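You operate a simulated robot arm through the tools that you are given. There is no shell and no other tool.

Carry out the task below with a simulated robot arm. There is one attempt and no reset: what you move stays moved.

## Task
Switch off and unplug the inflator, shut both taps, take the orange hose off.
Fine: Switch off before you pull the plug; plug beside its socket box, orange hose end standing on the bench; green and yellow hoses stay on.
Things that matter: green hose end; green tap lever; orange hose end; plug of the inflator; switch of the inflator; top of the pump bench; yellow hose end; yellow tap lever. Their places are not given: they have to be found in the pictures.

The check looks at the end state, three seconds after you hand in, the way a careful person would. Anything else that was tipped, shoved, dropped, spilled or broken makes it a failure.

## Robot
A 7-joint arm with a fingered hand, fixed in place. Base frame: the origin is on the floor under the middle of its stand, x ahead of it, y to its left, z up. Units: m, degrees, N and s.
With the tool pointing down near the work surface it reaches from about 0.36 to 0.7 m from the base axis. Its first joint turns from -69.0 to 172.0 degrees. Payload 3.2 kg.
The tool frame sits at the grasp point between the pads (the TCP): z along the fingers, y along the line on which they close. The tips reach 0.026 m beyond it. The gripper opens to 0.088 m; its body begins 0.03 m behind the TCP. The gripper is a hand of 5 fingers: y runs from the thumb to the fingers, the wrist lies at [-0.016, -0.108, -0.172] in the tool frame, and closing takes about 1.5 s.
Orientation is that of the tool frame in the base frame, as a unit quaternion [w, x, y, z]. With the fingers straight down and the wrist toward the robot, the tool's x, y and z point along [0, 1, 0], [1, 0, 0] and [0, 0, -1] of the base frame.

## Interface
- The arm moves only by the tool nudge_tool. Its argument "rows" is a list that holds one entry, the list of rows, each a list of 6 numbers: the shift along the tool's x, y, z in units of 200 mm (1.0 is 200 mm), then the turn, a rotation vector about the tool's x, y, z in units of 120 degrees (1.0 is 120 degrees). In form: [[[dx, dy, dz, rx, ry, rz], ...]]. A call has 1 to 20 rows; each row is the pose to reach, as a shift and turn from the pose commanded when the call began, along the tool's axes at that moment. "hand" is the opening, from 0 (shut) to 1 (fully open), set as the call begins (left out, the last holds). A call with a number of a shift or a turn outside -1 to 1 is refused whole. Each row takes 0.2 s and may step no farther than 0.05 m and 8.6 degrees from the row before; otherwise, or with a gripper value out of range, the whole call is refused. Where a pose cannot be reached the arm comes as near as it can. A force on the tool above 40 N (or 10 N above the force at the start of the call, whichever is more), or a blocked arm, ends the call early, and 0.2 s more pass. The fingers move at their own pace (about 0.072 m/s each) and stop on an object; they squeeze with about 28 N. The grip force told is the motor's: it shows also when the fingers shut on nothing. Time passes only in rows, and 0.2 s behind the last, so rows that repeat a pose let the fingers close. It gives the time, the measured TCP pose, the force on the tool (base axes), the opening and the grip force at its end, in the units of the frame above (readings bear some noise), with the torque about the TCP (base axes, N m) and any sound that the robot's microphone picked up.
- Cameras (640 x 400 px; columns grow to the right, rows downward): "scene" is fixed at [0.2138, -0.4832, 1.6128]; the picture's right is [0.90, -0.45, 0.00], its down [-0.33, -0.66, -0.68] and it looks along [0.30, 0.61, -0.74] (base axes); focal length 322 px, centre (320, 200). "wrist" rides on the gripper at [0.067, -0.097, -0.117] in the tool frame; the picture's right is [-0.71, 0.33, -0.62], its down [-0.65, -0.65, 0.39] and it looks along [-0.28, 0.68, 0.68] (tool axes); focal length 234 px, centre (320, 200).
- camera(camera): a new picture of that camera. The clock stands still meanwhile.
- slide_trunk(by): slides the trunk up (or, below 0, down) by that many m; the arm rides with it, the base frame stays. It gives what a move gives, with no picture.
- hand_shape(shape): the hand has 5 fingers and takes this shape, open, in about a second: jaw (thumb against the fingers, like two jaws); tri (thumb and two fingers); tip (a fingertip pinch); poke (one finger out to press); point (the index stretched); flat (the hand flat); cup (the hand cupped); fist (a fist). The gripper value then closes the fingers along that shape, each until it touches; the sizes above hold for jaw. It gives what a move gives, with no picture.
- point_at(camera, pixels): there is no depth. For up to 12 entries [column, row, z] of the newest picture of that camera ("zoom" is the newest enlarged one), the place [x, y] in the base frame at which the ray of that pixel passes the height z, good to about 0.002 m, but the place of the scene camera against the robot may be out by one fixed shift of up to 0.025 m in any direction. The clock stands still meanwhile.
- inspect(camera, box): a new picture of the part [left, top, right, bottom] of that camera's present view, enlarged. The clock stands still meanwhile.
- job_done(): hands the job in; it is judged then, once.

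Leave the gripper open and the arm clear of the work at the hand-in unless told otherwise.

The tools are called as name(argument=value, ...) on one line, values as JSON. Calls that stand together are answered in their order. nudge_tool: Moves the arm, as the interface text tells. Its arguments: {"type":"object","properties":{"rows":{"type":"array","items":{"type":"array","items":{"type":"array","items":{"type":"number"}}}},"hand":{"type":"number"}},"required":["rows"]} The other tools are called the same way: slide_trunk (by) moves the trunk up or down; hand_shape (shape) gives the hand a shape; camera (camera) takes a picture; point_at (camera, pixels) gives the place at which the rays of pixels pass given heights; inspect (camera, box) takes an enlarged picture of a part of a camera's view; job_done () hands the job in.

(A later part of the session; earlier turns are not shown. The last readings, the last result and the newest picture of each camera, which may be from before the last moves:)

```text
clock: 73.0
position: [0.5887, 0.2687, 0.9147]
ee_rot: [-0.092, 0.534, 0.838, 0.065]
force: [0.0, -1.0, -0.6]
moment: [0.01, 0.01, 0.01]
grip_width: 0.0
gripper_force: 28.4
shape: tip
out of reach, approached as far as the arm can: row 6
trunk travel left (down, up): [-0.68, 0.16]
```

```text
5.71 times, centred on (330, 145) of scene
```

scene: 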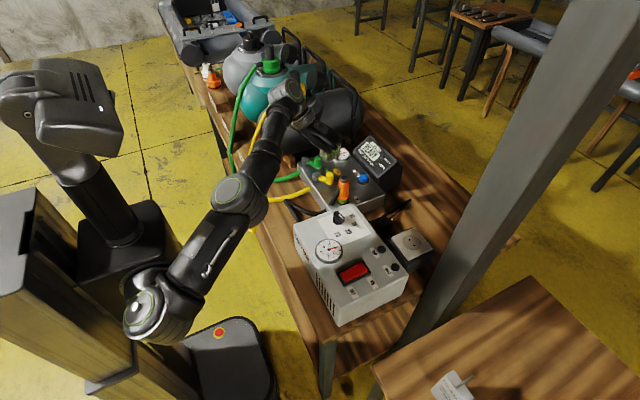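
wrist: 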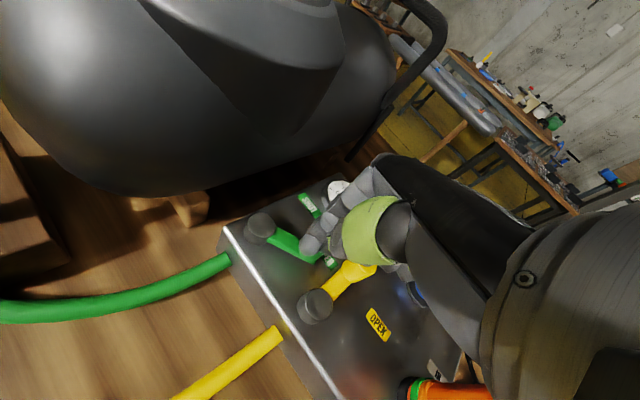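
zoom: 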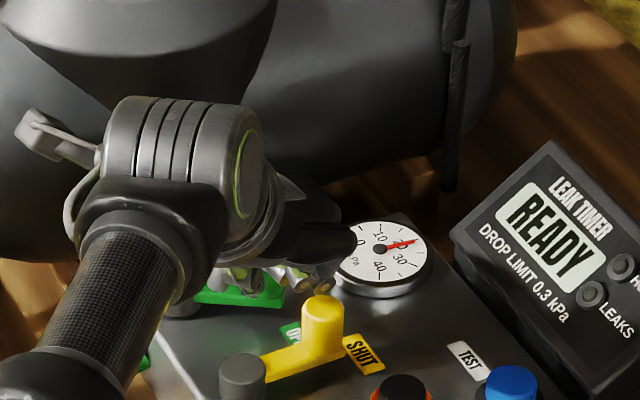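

The lever is about a third of the way round, but the arm's reach ends here with the hand upright. I back off, lift, and re-orient: hand turned to −41° with fingers pitched 25° forward, which reaches farther and leans away from the tank.

nudge_tool(rows=[[[-0.003, -0.04, 0, 0, 0, 0], [0.03, -0.038, -0.12, 0, 0, 0], [0.06, -0.037, -0.26, 0, 0, 0], [0.092, -0.035, -0.415, 0, 0, 0], [0.092, -0.035, -0.415, -0.0464, -0.0188, -0.0389], [0.092, -0.035, -0.415, -0.0928, -0.0375, -0.0778], [0.092, -0.035, -0.415, -0.1392, -0.0563, -0.1166], [0.092, -0.035, -0.415, -0.1856, -0.075, -0.1555], [0.092, -0.035, -0.415, -0.1856, -0.075, -0.1555]]])

camera(camera="wrist")

inspect(camera="scene", box=[260, 90, 400, 200])

```text
clock: 75.0
position: [0.5816, 0.2652, 0.9996]
ee_rot: [0.09, 0.403, 0.889, 0.197]
force: [-0.3, 0.0, -0.5]
moment: [0.02, -0.01, -0.01]
grip_width: 0.0001
gripper_force: 27.9
shape: tip
trunk travel left (down, up): [-0.68, 0.16]
```

```text
taken
```

wrist: 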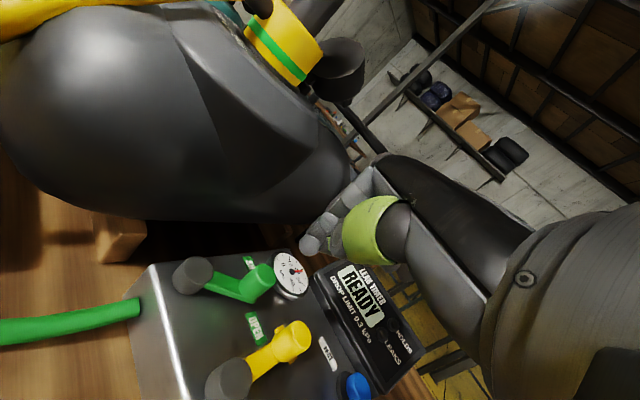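

```text
3.64 times, centred on (330, 145) of scene
```

zoom: 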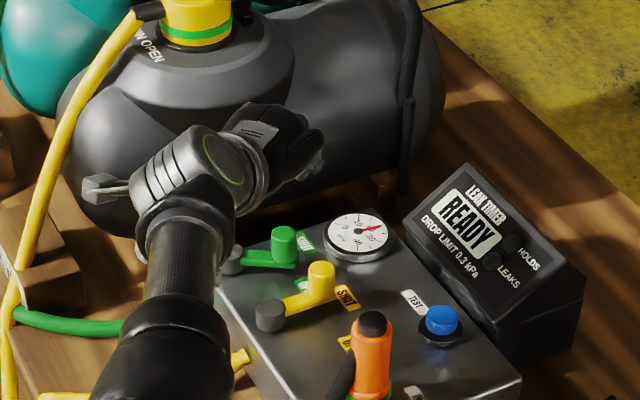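

I measure the green lever's current angle from this view.

point_at(camera="wrist", pixels=[[192, 268, 0.881], [263, 271, 0.905], [263, 271, 0.9], [294, 328, 0.905], [228, 372, 0.881], [250, 264, 0.863], [180, 215, 0.9], [180, 215, 0.95], [240, 222, 0.9], [240, 222, 0.95]])

inspect(camera="wrist", box=[120, 180, 360, 330])

```text
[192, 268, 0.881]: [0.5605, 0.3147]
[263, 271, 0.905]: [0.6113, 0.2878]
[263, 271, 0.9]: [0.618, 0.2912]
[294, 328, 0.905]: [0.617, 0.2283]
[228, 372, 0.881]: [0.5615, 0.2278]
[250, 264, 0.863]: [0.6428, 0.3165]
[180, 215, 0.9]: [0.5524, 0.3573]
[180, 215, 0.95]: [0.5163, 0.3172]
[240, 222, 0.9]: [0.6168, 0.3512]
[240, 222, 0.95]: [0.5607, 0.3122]
```

```text
2.67 times, centred on (240, 255) of wrist
```

zoom: 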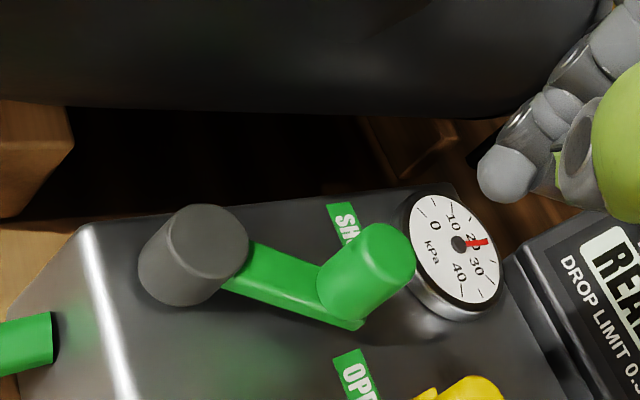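

The green lever stands at about −28°. I come down behind its knob, at about (0.597,0.259), with the new hand angle.

nudge_tool(rows=[[[-0.037, -0.057, 0.1, 0, 0, 0], [-0.074, -0.1145, 0.204, 0, 0, 0], [-0.074, -0.146, 0.27, 0, 0, 0], [-0.074, -0.176, 0.335, 0, 0, 0], [-0.074, -0.2022, 0.392, 0, 0, 0], [-0.074, -0.2022, 0.392, 0, 0, 0]]])

camera(camera="wrist")

inspect(camera="wrist", box=[200, 130, 400, 310])

inspect(camera="scene", box=[290, 110, 370, 180])

```text
clock: 76.5
position: [0.5877, 0.2488, 0.9115]
ee_rot: [0.09, 0.404, 0.889, 0.196]
force: [0.3, 0.7, 0.4]
moment: [0.01, -0.01, 0.01]
grip_width: 0.0
gripper_force: 28.2
shape: tip
trunk travel left (down, up): [-0.68, 0.16]
```

```text
taken
```

wrist: 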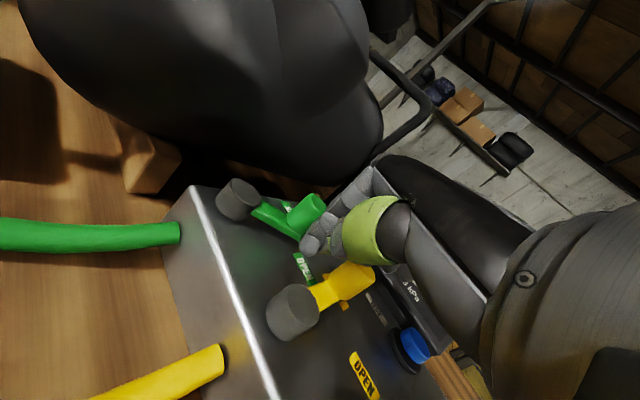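

```text
2.22 times, centred on (300, 220) of wrist
```

zoom: 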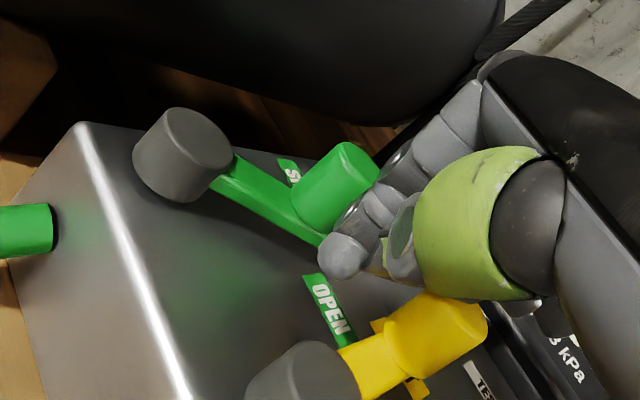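

```text
5.71 times, centred on (330, 145) of scene
```

zoom: 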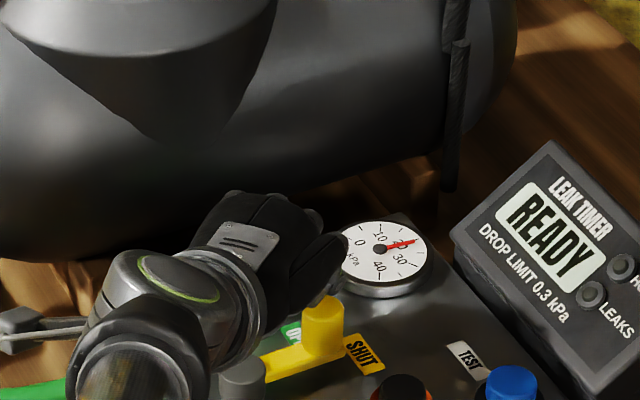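

The tip sits behind the green knob. I push on along the arc.

nudge_tool(rows=[[[0.011, 0.03, 0.014, 0, 0, 0], [0.022, 0.0597, 0.0278, 0, 0, 0], [0.033, 0.086, 0.04, 0, 0, 0], [0.0437, 0.113, 0.0526, 0, 0, 0]]])

camera(camera="wrist")

inspect(camera="wrist", box=[200, 130, 400, 310])

```text
clock: 77.5
position: [0.6012, 0.2742, 0.9118]
ee_rot: [0.09, 0.403, 0.889, 0.198]
force: [-0.3, -0.3, -0.9]
moment: [-0.01, -0.01, -0.04]
grip_width: 0.0002
gripper_force: 27.8
shape: tip
trunk travel left (down, up): [-0.68, 0.16]
```

```text
taken
```

wrist: 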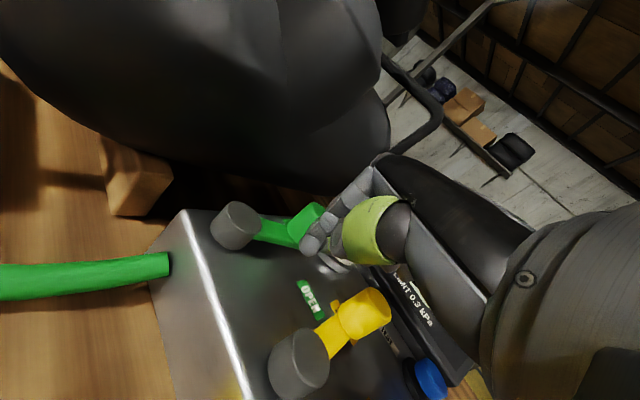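

```text
2.22 times, centred on (300, 220) of wrist
```

zoom: 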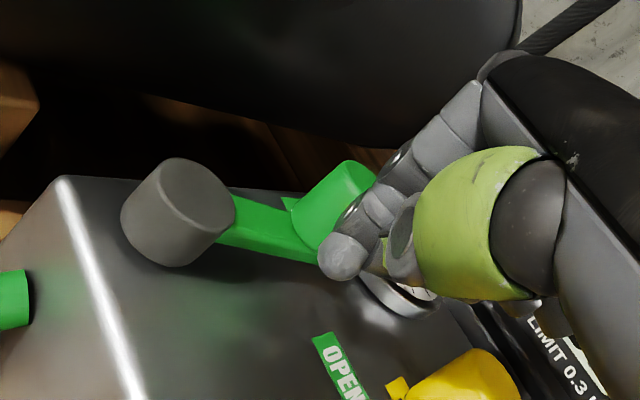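

Moving well with hardly any force. I continue toward the stop.

nudge_tool(rows=[[[0.01, 0.02, 0.0095, 0, 0, 0], [0.0207, 0.0405, 0.0189, 0, 0, 0], [0.0353, 0.07, 0.0327, 0, 0, 0]]])

camera(camera="wrist")

inspect(camera="wrist", box=[200, 130, 400, 310])

```text
clock: 78.2
position: [0.6082, 0.2882, 0.9105]
ee_rot: [0.089, 0.403, 0.889, 0.198]
force: [-0.6, -1.7, 0.1]
moment: [0.0, 0.03, -0.01]
grip_width: 0.0002
gripper_force: 27.4
shape: tip
trunk travel left (down, up): [-0.68, 0.16]
```

```text
taken
```

wrist: 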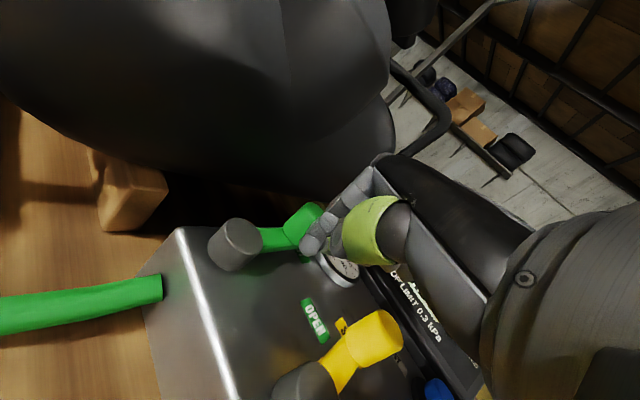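

```text
2.22 times, centred on (300, 220) of wrist
```

zoom: 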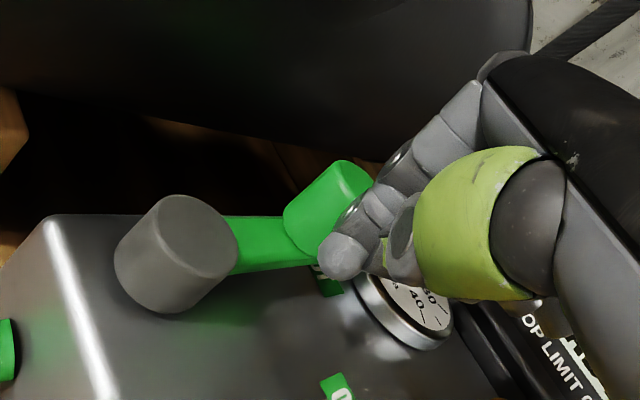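

I measure the green lever's angle now.

point_at(camera="wrist", pixels=[[239, 233, 0.881], [313, 209, 0.905], [313, 209, 0.9], [305, 256, 0.863], [350, 268, 0.88]])

```text
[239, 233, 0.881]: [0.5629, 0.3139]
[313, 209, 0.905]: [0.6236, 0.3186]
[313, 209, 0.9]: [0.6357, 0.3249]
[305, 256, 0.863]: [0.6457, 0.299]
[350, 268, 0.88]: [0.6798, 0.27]
```

About at 0–4°, like the yellow one at its stop, with little force so far. I push another few mm to feel for the stop.

nudge_tool(rows=[[[0.007, 0.013, 0.006, 0, 0, 0], [0.014, 0.024, 0.0112, 0, 0, 0]]])

camera(camera="wrist")

```text
clock: 78.8
position: [0.6103, 0.2914, 0.9111]
ee_rot: [0.089, 0.404, 0.888, 0.198]
force: [-5.5, -12.0, 0.6]
moment: [-0.12, 0.01, -0.05]
grip_width: 0.0002
gripper_force: 27.7
shape: tip
trunk travel left (down, up): [-0.68, 0.16]
```

```text
taken
```

wrist: 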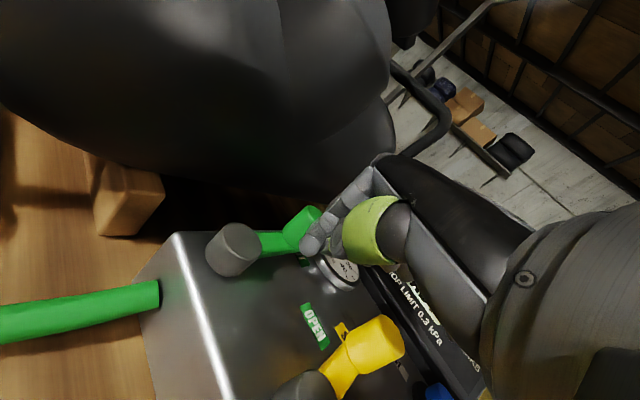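

The force jumped to about 13 N at the same relative place as on the yellow tap: the stop. I back off and lift, then check both levers.

nudge_tool(rows=[[[-0.0127, -0.0282, -0.0131, 0, 0, 0], [-0.0254, -0.0564, -0.0262, 0, 0, 0], [-0.0254, 0.014, -0.177, 0, 0, 0], [-0.0254, 0.084, -0.328, 0, 0, 0], [-0.0254, 0.155, -0.479, 0, 0, 0], [-0.0254, 0.155, -0.479, 0, 0, 0]]])

camera(camera="wrist")

inspect(camera="scene", box=[280, 110, 400, 220])

inspect(camera="wrist", box=[120, 200, 380, 400])

```text
clock: 80.2
position: [0.6049, 0.2836, 1.0106]
ee_rot: [0.089, 0.402, 0.89, 0.197]
force: [-0.2, 0.2, 0.4]
moment: [0.03, 0.02, 0.0]
grip_width: 0.0002
gripper_force: 27.8
shape: tip
trunk travel left (down, up): [-0.68, 0.16]
```

```text
taken
```

wrist: 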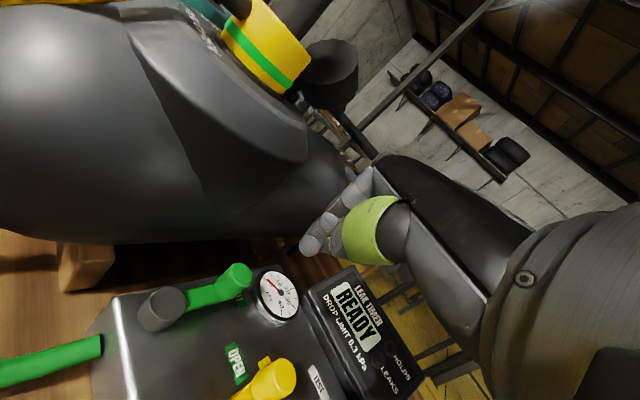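

```text
3.64 times, centred on (340, 165) of scene
```

zoom: 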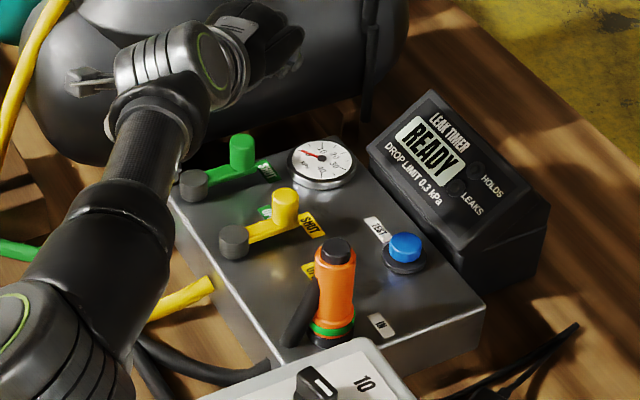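

```text
2.00 times, centred on (250, 300) of wrist
```

zoom: 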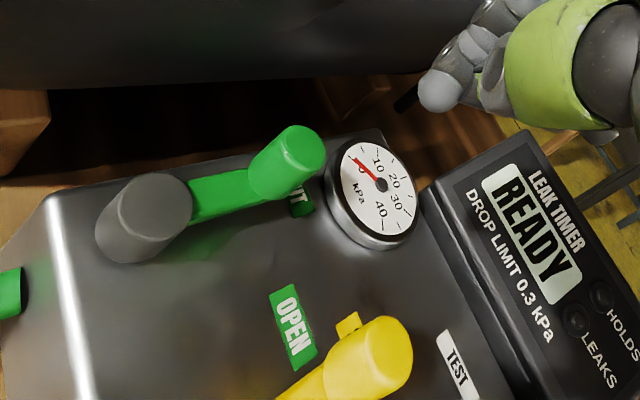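

Both taps are shut (levers parallel, over their SHUT labels) and the gauge has dropped to 0. Next the orange hose end. I measure its axis and the hose stub's direction in the scene view.

camera(camera="scene")

inspect(camera="scene", box=[315, 165, 375, 215])

```text
taken
```

scene: 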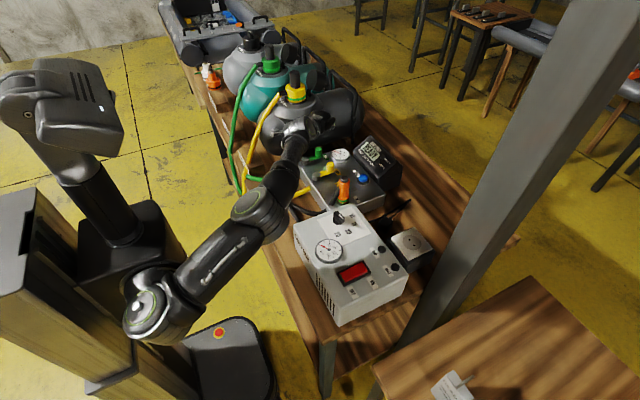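

```text
8.00 times, centred on (345, 190) of scene
```

zoom: 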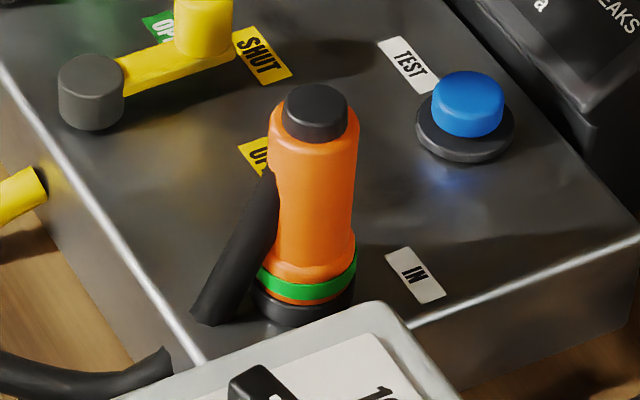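

point_at(camera="scene", pixels=[[344.6, 177.5, 0.953], [344.6, 177.5, 0.945], [343.1, 201.3, 0.865], [338.8, 187.5, 0.925], [331, 204, 0.87], [331, 204, 0.89], [349.5, 183, 0.94], [338.5, 183, 0.94], [347, 197, 0.88], [337.6, 198, 0.88]])

```text
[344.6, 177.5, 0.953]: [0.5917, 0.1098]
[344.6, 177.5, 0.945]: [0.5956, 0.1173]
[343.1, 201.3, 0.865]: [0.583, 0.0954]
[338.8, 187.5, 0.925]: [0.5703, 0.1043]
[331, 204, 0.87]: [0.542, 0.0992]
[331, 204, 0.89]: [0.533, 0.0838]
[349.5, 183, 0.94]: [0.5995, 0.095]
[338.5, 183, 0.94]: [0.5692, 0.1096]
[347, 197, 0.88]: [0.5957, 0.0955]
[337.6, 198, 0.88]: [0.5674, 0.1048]
```

The coupling's axis is at about (0.596,0.090), cap top 0.961, and the hose stub points to −x. I'll grip with thumb on the −y side and fingers on the +y side (hand turned −65°, upright). I move there above the coupling at z≈1.035.

nudge_tool(rows=[[[-0.1, -0.06, -0.1, 0, 0, 0], [-0.2, -0.14, -0.2, 0.034, 0.007, -0.032], [-0.32, -0.24, -0.28, 0.075, 0.016, -0.071], [-0.45, -0.35, -0.33, 0.12, 0.025, -0.114], [-0.58, -0.46, -0.37, 0.165, 0.035, -0.157], [-0.6987, -0.558, -0.3937, 0.2052, 0.0433, -0.1948], [-0.6987, -0.558, -0.3937, 0.2052, 0.0433, -0.1948]]])

hand_shape(shape="jaw")

camera(camera="wrist")

camera(camera="scene")

```text
clock: 81.8
position: [0.4902, 0.1211, 1.027]
ee_rot: [-0.03, 0.277, 0.959, 0.049]
force: [0.0, 0.0, 0.3]
moment: [0.02, -0.05, 0.0]
grip_width: 0.0
gripper_force: 27.6
shape: tip
out of reach, approached as far as the arm can: row 3, 4, 5, 6, 7
trunk travel left (down, up): [-0.68, 0.16]
```

```text
clock: 82.8
position: [0.4924, 0.1222, 1.0248]
ee_rot: [-0.031, 0.277, 0.959, 0.05]
force: [0.2, -0.9, 0.1]
moment: [0.0, 0.01, -0.02]
grip_width: 0.0879
gripper_force: 0.1
shape: jaw
trunk travel left (down, up): [-0.68, 0.16]
```

```text
taken
```

wrist: 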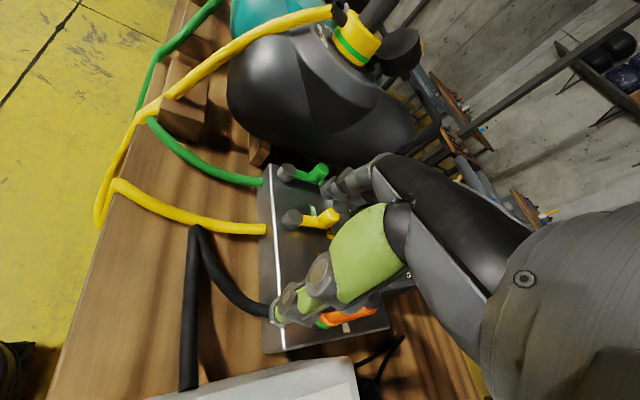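

```text
taken
```

scene: 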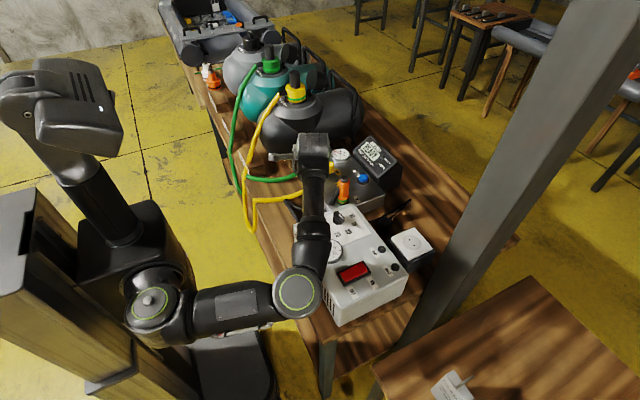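

The arm ran into its limits and the elbow swung to the right. I look at how the elbow stands relative to the inflator before anything else.

inspect(camera="scene", box=[200, 130, 420, 330])

```text
2.00 times, centred on (310, 230) of scene
```

zoom: 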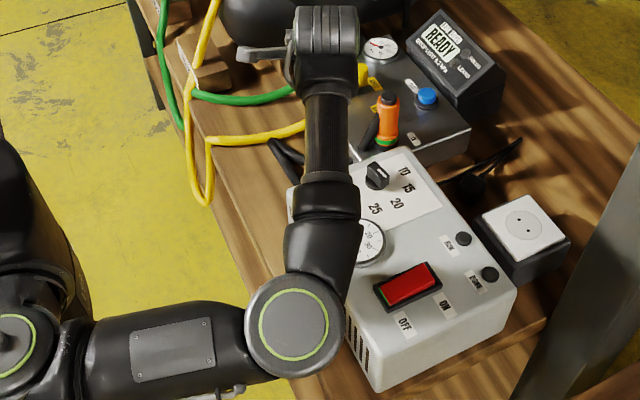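

The elbow hangs free in front of the inflator, touching nothing. I straighten the hand to −50° and move partway toward the coupling to see if this works.

nudge_tool(rows=[[[-0.06, 0.01, -0.015, 0.0174, -0.0221, 0.0325], [-0.13, 0.018, -0.03, 0.0348, -0.0442, 0.065], [-0.2, 0.026, -0.04, 0.0348, -0.0442, 0.065], [-0.2575, 0.0357, -0.045, 0.0348, -0.0442, 0.065], [-0.2575, 0.0357, -0.045, 0.0348, -0.0442, 0.065]]])

camera(camera="scene")

```text
clock: 84.0
position: [0.5367, 0.1001, 1.028]
ee_rot: [0.001, 0.343, 0.939, -0.002]
force: [0.3, -0.3, -0.3]
moment: [0.03, 0.0, 0.0]
grip_width: 0.0877
gripper_force: 0.2
shape: jaw
trunk travel left (down, up): [-0.68, 0.16]
```

```text
taken
```

scene: 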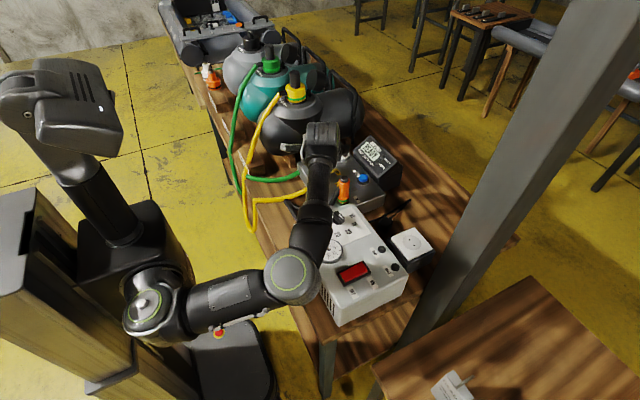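

That works. I continue to above the coupling at (0.596,0.090,1.01).

nudge_tool(rows=[[[-0.087, 0.051, 0.0, 0, 0, 0], [-0.173, 0.1015, 0.03, 0, 0, 0], [-0.2594, 0.1523, 0.09, 0, 0, 0], [-0.2594, 0.1523, 0.09, 0, 0, 0]]])

camera(camera="wrist")

inspect(camera="scene", box=[240, 110, 400, 310])

```text
clock: 85.0
position: [0.5374, 0.099, 1.0299]
ee_rot: [0.0, 0.342, 0.94, -0.001]
force: [0.1, 0.0, -0.3]
moment: [0.01, -0.01, 0.0]
grip_width: 0.088
gripper_force: 0.0
shape: jaw
out of reach, approached as far as the arm can: row 1, 2, 3, 4
trunk travel left (down, up): [-0.68, 0.16]
```

```text
taken
```

wrist: 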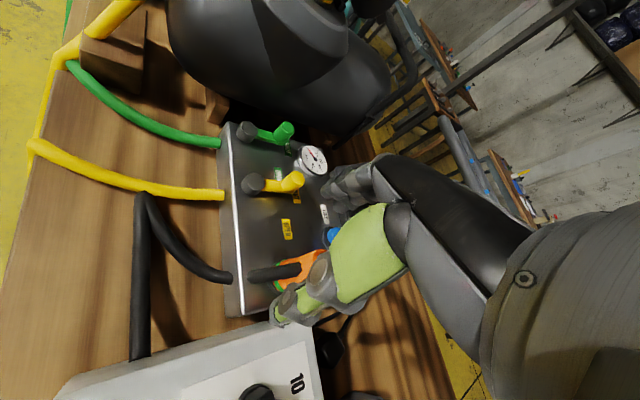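

```text
2.00 times, centred on (320, 210) of scene
```

zoom: 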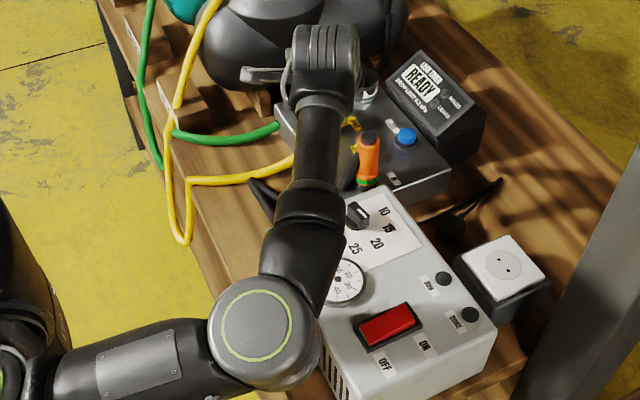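

This turn direction hits joint limits before reaching. The view is useful though: I enlarge the coupling and its stub.

inspect(camera="wrist", box=[225, 215, 355, 325])

inspect(camera="scene", box=[325, 165, 365, 215])

```text
3.64 times, centred on (290, 270) of wrist
```

zoom: 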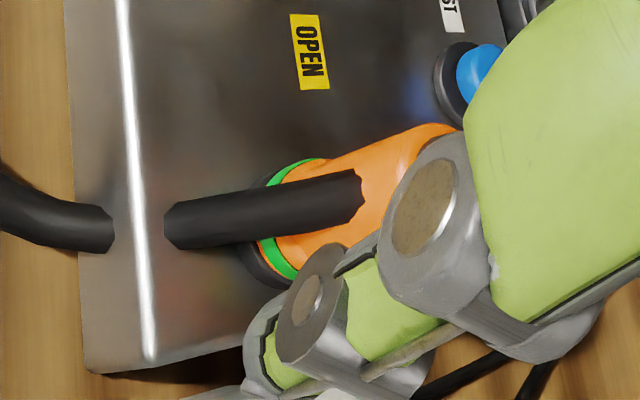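

```text
8.00 times, centred on (345, 190) of scene
```

zoom: 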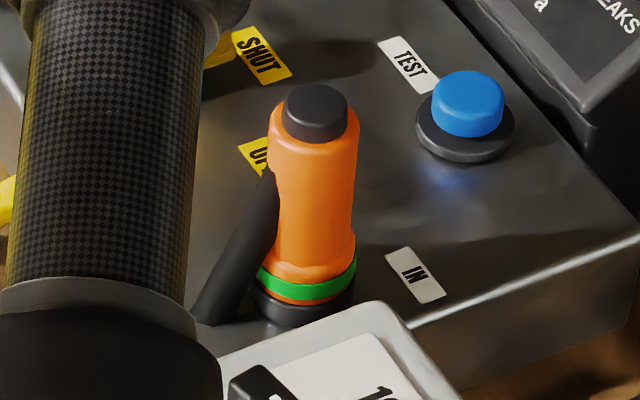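

The hose visibly passes through the manifold's edge, so it is only drawn and doesn't block fingers. I can use the arm's natural hand angle (about −25°) instead. I turn back to that.

nudge_tool(rows=[[[0, -0.05, 0, 0, 0, 0.0694], [0, -0.1, 0, 0, 0, 0.1388], [0, -0.1, 0, 0, 0, 0.208], [0, -0.1, 0, 0, 0, 0.208]]])

camera(camera="scene")

```text
clock: 86.0
position: [0.5258, 0.0843, 1.0305]
ee_rot: [0.001, 0.538, 0.843, -0.001]
force: [0.4, 0.5, 0.2]
moment: [0.0, -0.01, -0.02]
grip_width: 0.0876
gripper_force: 0.2
shape: jaw
trunk travel left (down, up): [-0.68, 0.16]
```

```text
taken
```

scene: 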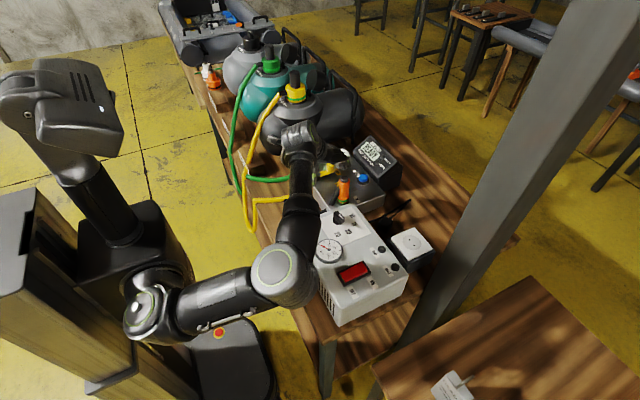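

Good. Now forward over the coupling at z≈1.02.

nudge_tool(rows=[[[-0.04, 0.11, 0.0, 0, 0, 0], [-0.08, 0.22, 0.01, 0, 0, 0], [-0.1215, 0.3295, 0.027, 0, 0, 0], [-0.1215, 0.3295, 0.027, 0, 0, 0]]])

camera(camera="wrist")

inspect(camera="scene", box=[300, 120, 400, 220])

```text
clock: 87.0
position: [0.5926, 0.0904, 1.0246]
ee_rot: [0.0, 0.538, 0.843, -0.001]
force: [0.4, -0.5, -0.6]
moment: [0.02, 0.04, -0.01]
grip_width: 0.0879
gripper_force: 0.1
shape: jaw
trunk travel left (down, up): [-0.68, 0.16]
```

```text
taken
```

wrist: 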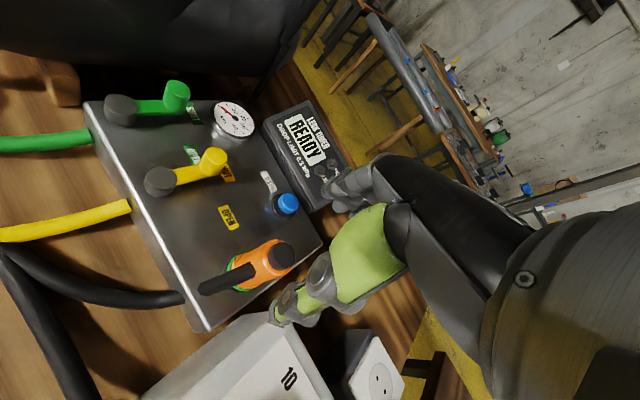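

```text
4.00 times, centred on (350, 170) of scene
```

zoom: 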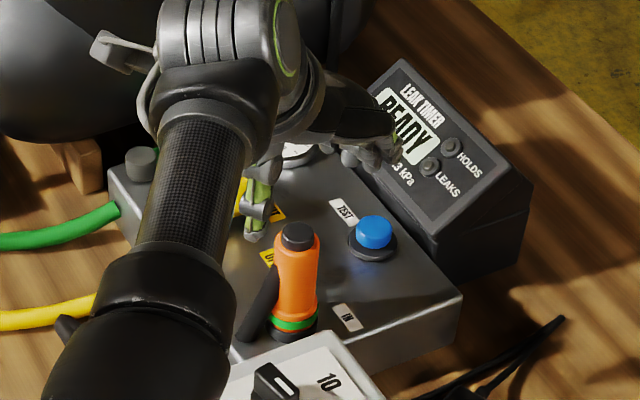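

I check the cap's place from this view.

point_at(camera="wrist", pixels=[[281, 255, 0.961], [281, 255, 0.953], [240, 275, 0.87], [291, 250, 0.961], [271, 262, 0.961]])

inspect(camera="wrist", box=[190, 210, 330, 320])

```text
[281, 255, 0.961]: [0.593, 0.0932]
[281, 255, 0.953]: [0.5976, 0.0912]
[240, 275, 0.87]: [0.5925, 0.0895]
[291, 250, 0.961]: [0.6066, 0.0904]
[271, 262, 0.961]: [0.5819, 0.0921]
```

```text
3.64 times, centred on (260, 265) of wrist
```

zoom: 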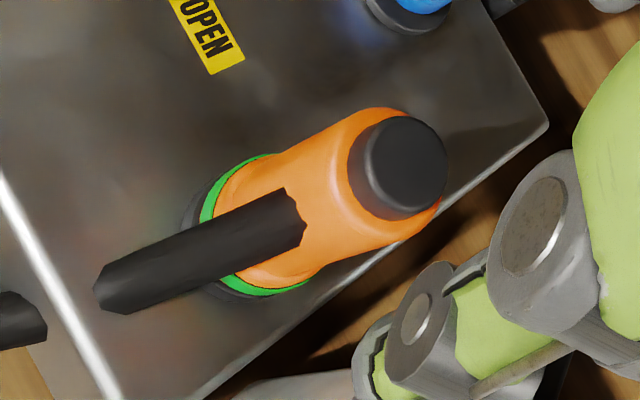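

Axis at (0.594,0.091): nearly centred. I set the opening to 0.066 m and go down to TCP z≈0.95, then look.

nudge_tool(rows=[[[0, 0.008, 0.0, 0, 0, 0], [0, 0.008, 0.1, 0, 0, 0], [0, 0.008, 0.2, 0, 0, 0], [0, 0.008, 0.3, 0, 0, 0], [0, 0.008, 0.37, 0, 0, 0], [0, 0.008, 0.37, 0, 0, 0]]], hand=0.75)

inspect(camera="wrist", box=[200, 150, 400, 330])

inspect(camera="scene", box=[310, 140, 390, 220])

```text
clock: 88.3
position: [0.5966, 0.0907, 0.9519]
ee_rot: [0.0, 0.537, 0.843, -0.002]
force: [0.2, 0.2, -0.1]
moment: [0.01, 0.02, -0.05]
grip_width: 0.0663
gripper_force: 0.1
shape: jaw
trunk travel left (down, up): [-0.68, 0.16]
```

```text
2.22 times, centred on (300, 240) of wrist
```

zoom: 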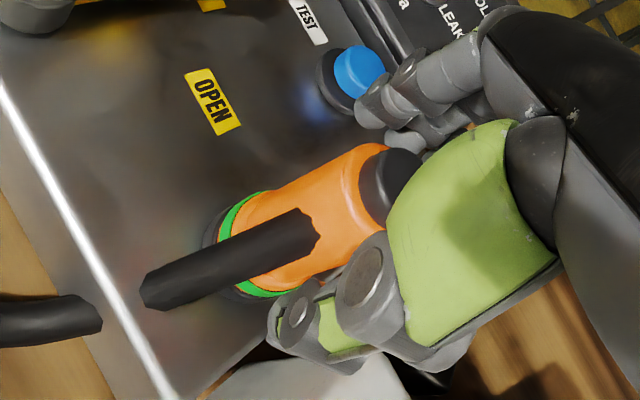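

```text
5.00 times, centred on (350, 180) of scene
```

zoom: 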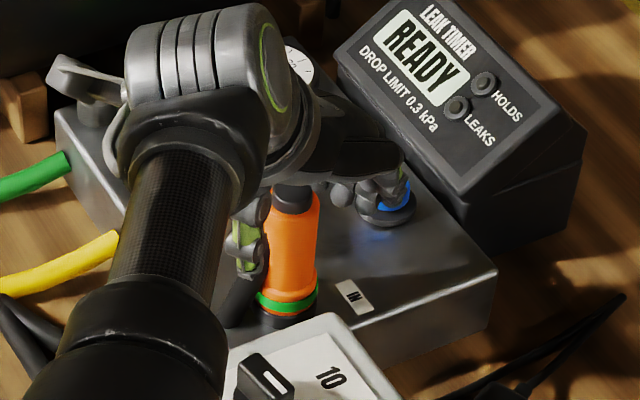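

Well centred. I go down another 34 mm and close the hand.

nudge_tool(rows=[[[0, 0, 0.06, 0, 0, 0], [0, 0, 0.12, 0, 0, 0], [0, 0, 0.17, 0, 0, 0], [0, 0, 0.17, 0, 0, 0]]])

inspect(camera="wrist", box=[200, 150, 400, 330])

inspect(camera="scene", box=[310, 140, 390, 220])

```text
clock: 89.3
position: [0.5959, 0.0917, 0.9189]
ee_rot: [0.001, 0.537, 0.844, -0.001]
force: [0.6, 0.4, 0.1]
moment: [0.02, -0.01, -0.03]
grip_width: 0.0664
gripper_force: 0.0
shape: jaw
trunk travel left (down, up): [-0.68, 0.16]
```

```text
2.22 times, centred on (300, 240) of wrist
```

zoom: 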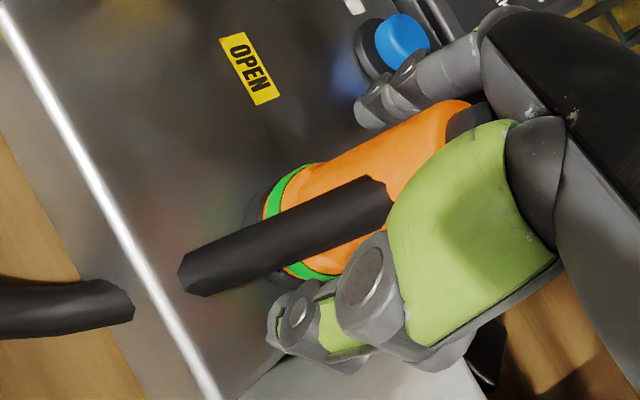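

```text
5.00 times, centred on (350, 180) of scene
```

zoom: 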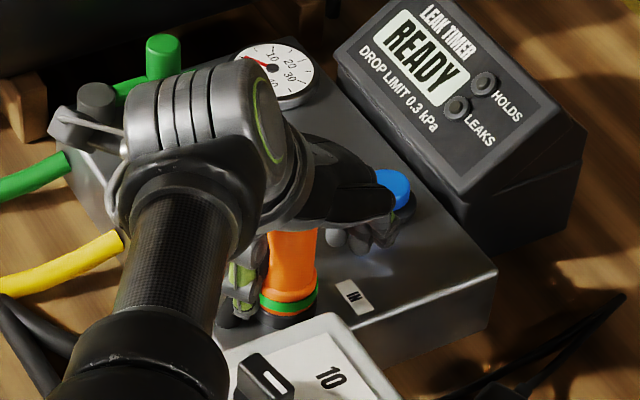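

No contact. I close the hand on the coupling.

nudge_tool(rows=[[[0, 0, 0, 0, 0, 0], [0, 0, 0, 0, 0, 0], [0, 0, 0, 0, 0, 0], [0, 0, 0, 0, 0, 0], [0, 0, 0, 0, 0, 0], [0, 0, 0, 0, 0, 0], [0, 0, 0, 0, 0, 0]]], hand=0)

inspect(camera="wrist", box=[200, 150, 400, 330])

```text
clock: 91.0
position: [0.5956, 0.0912, 0.9173]
ee_rot: [0.0, 0.537, 0.843, -0.001]
force: [-5.2, -0.8, -3.2]
moment: [-0.05, 0.1, 0.01]
grip_width: 0.0263
gripper_force: 28.5
shape: jaw
trunk travel left (down, up): [-0.68, 0.16]
```

```text
2.22 times, centred on (300, 240) of wrist
```

zoom: 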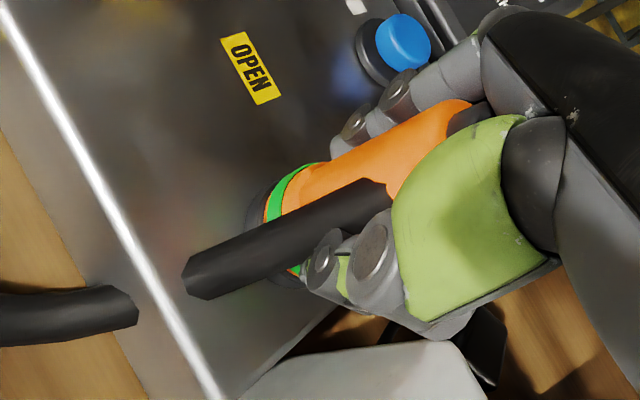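

Gripped (0.026 m across). I pull straight up slowly.

nudge_tool(rows=[[[0, 0, -0.015, 0, 0, 0], [0, 0, -0.03, 0, 0, 0], [0, 0, -0.05, 0, 0, 0], [0, 0, -0.07, 0, 0, 0], [0, 0, -0.09, 0, 0, 0], [0, 0, -0.12, 0, 0, 0]]])

inspect(camera="wrist", box=[200, 150, 400, 330])

inspect(camera="scene", box=[310, 140, 390, 220])

```text
clock: 92.3
position: [0.5966, 0.0913, 0.9418]
ee_rot: [0.0, 0.538, 0.843, -0.001]
force: [0.1, 0.7, -0.7]
moment: [0.01, 0.0, 0.01]
grip_width: 0.0256
gripper_force: 28.6
shape: jaw
trunk travel left (down, up): [-0.68, 0.16]
```

```text
2.22 times, centred on (300, 240) of wrist
```

zoom: 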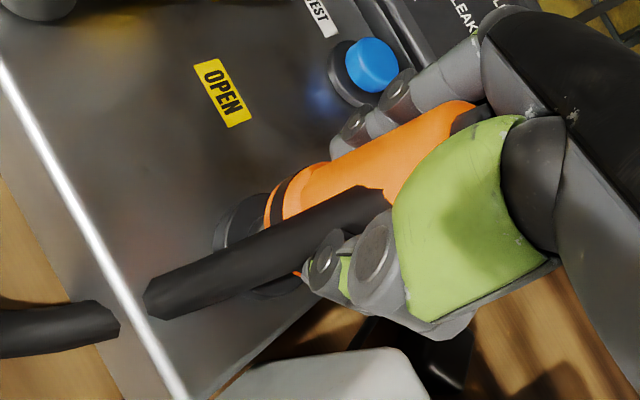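

```text
5.00 times, centred on (350, 180) of scene
```

zoom: 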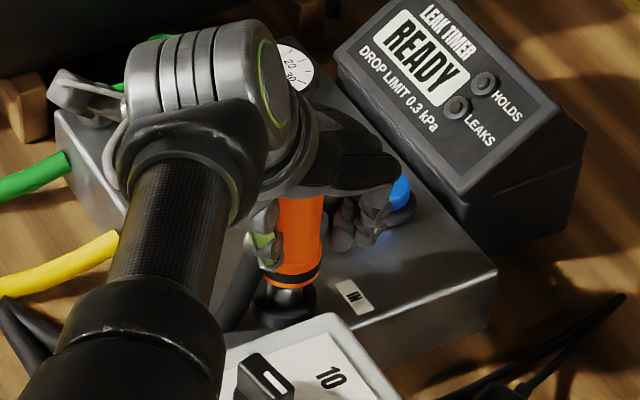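

The ring has turned from green to black and the bare port shows: it's off. I lift it clear by another 8 cm.

nudge_tool(rows=[[[0, 0, -0.1, 0, 0, 0], [0, 0, -0.2, 0, 0, 0], [0, 0, -0.3, 0, 0, 0], [0, 0, -0.4, 0, 0, 0], [0, 0, -0.4, 0, 0, 0]]])

camera(camera="wrist")

camera(camera="scene")

inspect(camera="scene", box=[240, 130, 400, 260])

```text
clock: 93.5
position: [0.5956, 0.0932, 1.022]
ee_rot: [-0.001, 0.537, 0.844, -0.001]
force: [0.1, 0.7, -0.7]
moment: [0.0, -0.01, 0.01]
grip_width: 0.0255
gripper_force: 27.8
shape: jaw
trunk travel left (down, up): [-0.68, 0.16]
```

```text
taken
```

wrist: 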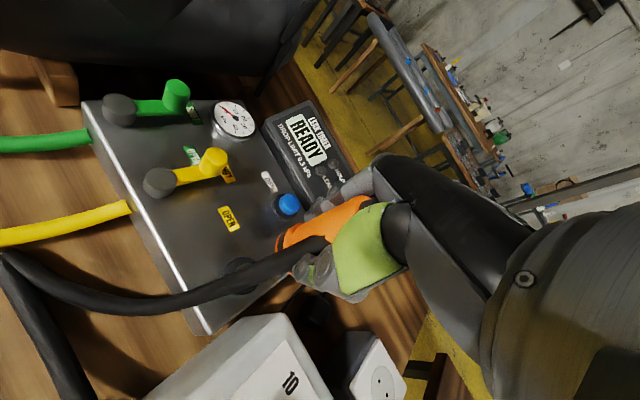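

```text
taken
```

scene: 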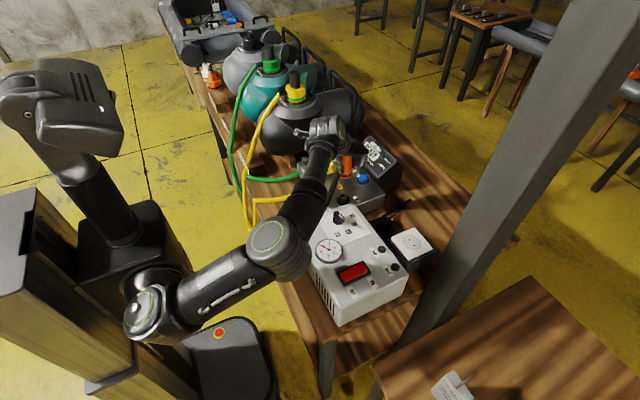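

```text
3.08 times, centred on (320, 195) of scene
```

zoom: 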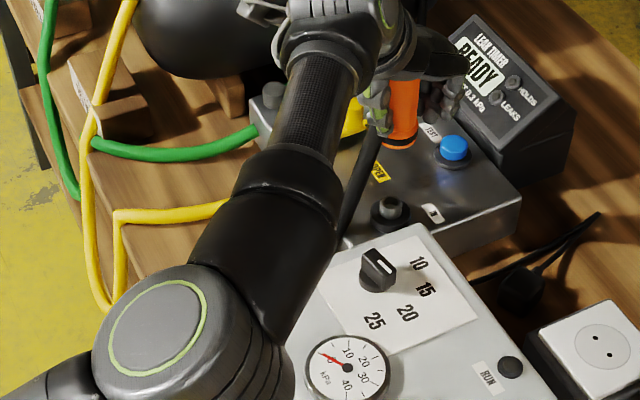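

The end is free. Now I look for a clear bench spot in front of the manifold; I take places of the hoses and bare wood in the wrist view at bench height.

point_at(camera="wrist", pixels=[[110, 340, 0.8], [60, 320, 0.8], [150, 370, 0.8], [30, 330, 0.8], [130, 300, 0.81], [50, 340, 0.81], [80, 390, 0.81], [10, 262, 0.81], [100, 214, 0.84], [10, 238, 0.82], [145, 395, 0.912], [200, 332, 0.863]])

inspect(camera="wrist", box=[0, 200, 330, 400])

```text
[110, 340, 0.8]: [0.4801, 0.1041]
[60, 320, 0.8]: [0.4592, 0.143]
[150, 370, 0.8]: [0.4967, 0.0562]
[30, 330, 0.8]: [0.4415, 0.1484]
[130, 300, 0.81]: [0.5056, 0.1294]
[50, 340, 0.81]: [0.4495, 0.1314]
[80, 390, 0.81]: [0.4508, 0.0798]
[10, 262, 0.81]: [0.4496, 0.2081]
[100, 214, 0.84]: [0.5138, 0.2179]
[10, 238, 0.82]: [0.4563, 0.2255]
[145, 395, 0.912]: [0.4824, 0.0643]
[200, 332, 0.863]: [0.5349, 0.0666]
```

```text
1.94 times, centred on (165, 300) of wrist
```

zoom: 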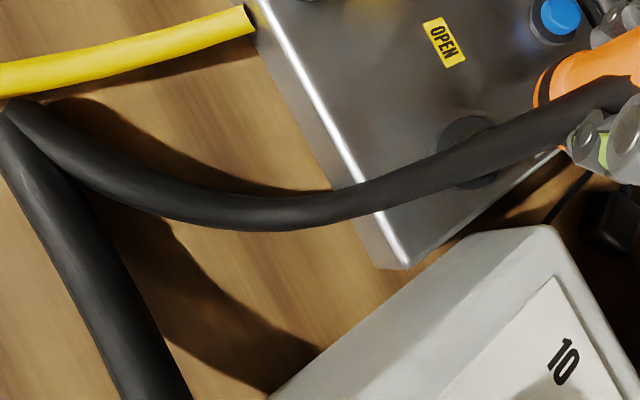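

Between the black hose's near run (x≈0.45) and the bench's near edge there seems to be free wood around (0.39,0.135). I carry the hose end there at the present height and look.

nudge_tool(rows=[[[0.1, -0.14, 0, 0, 0, 0], [0.2, -0.28, 0, 0, 0, 0], [0.31, -0.42, 0, 0, 0, 0], [0.415, -0.56, 0, 0, 0, 0], [0.52, -0.7, 0, 0, 0, 0], [0.6223, -0.8444, 0, 0, 0, 0], [0.6223, -0.8444, 0, 0, 0, 0]]])

camera(camera="wrist")

camera(camera="scene")

```text
clock: 95.2
position: [0.3897, 0.1319, 1.0221]
ee_rot: [0.0, 0.537, 0.844, -0.001]
force: [-0.5, 0.6, -0.5]
moment: [-0.02, -0.01, 0.03]
grip_width: 0.0258
gripper_force: 28.3
shape: jaw
trunk travel left (down, up): [-0.68, 0.16]
```

```text
taken
```

wrist: 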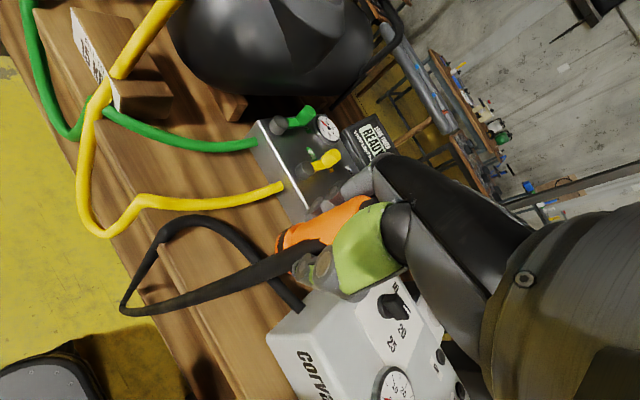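

```text
taken
```

scene: 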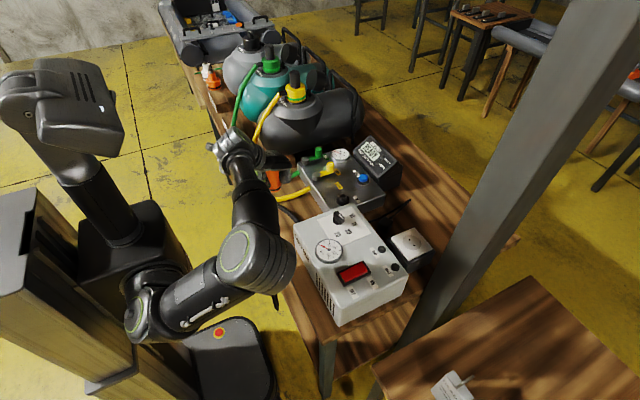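

The spot under the hose end should be at about pixel (222,282). I enlarge that region to make sure it is clear bench top.

inspect(camera="wrist", box=[90, 180, 330, 380])

point_at(camera="wrist", pixels=[[222, 282, 0.8], [150, 270, 0.8], [200, 350, 0.8], [110, 235, 0.8], [240, 200, 0.81], [300, 300, 0.83], [267, 338, 0.912], [305, 296, 0.912], [190, 225, 0.82]])

```text
2.00 times, centred on (210, 280) of wrist
```

zoom: 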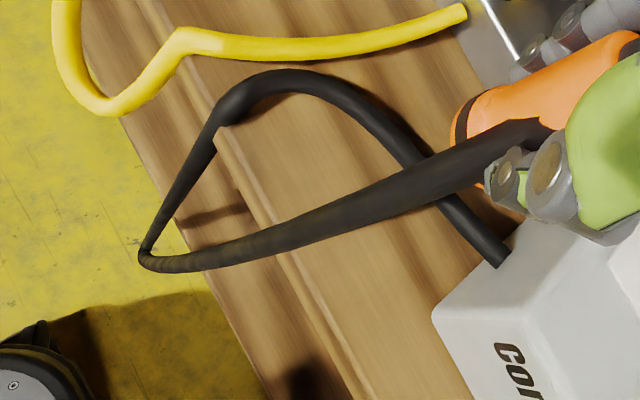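

```text
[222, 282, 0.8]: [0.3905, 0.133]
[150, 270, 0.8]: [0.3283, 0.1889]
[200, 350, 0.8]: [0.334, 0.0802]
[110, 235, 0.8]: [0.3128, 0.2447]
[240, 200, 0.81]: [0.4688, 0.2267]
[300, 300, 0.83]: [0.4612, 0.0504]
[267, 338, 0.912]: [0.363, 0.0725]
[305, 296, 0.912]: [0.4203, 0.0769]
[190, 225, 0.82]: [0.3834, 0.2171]
```

That strip at the left is the bench's front face; the top's near edge is at x≈0.35 and the inflator's left face at y≈0.033. I choose (0.42,0.13), well inside. To keep the elbow high I raise the trunk by 0.12 m first, then move there and lower partway.

slide_trunk(by=0.12)

nudge_tool(rows=[[[-0.03, 0.06, 0.18, 0, 0, 0], [-0.065, 0.132, 0.36, 0, 0, 0], [-0.065, 0.132, 0.55, 0, 0, 0], [-0.065, 0.132, 0.75, 0, 0, 0], [-0.065, 0.132, 0.95, 0, 0, 0], [-0.065, 0.132, 0.95, 0, 0, 0]]])

camera(camera="scene")

camera(camera="wrist")

```text
clock: 96.7
position: [0.3902, 0.132, 1.1424]
ee_rot: [0.001, 0.537, 0.844, -0.001]
force: [-0.6, 0.1, -0.4]
moment: [-0.01, 0.03, 0.04]
grip_width: 0.0255
gripper_force: 27.6
shape: jaw
trunk travel left (down, up): [-0.8, 0.04]
```

```text
clock: 98.0
position: [0.4187, 0.1307, 0.9508]
ee_rot: [0.001, 0.537, 0.843, -0.001]
force: [-0.8, -0.5, -0.4]
moment: [0.0, -0.04, -0.01]
grip_width: 0.0256
gripper_force: 27.8
shape: jaw
trunk travel left (down, up): [-0.8, 0.04]
```

```text
taken
```

scene: 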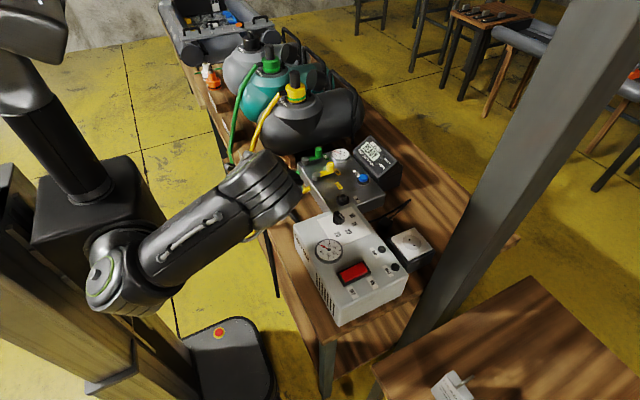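

```text
taken
```

wrist: 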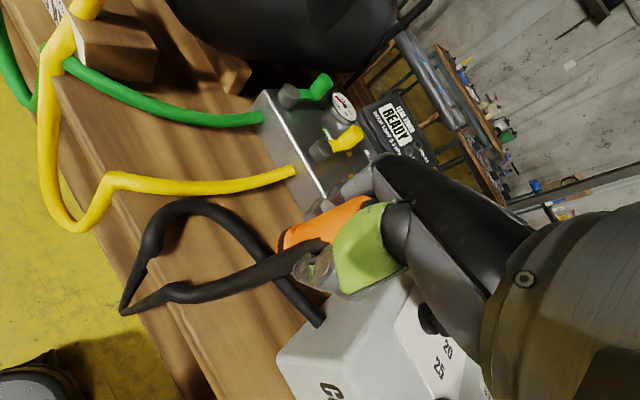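

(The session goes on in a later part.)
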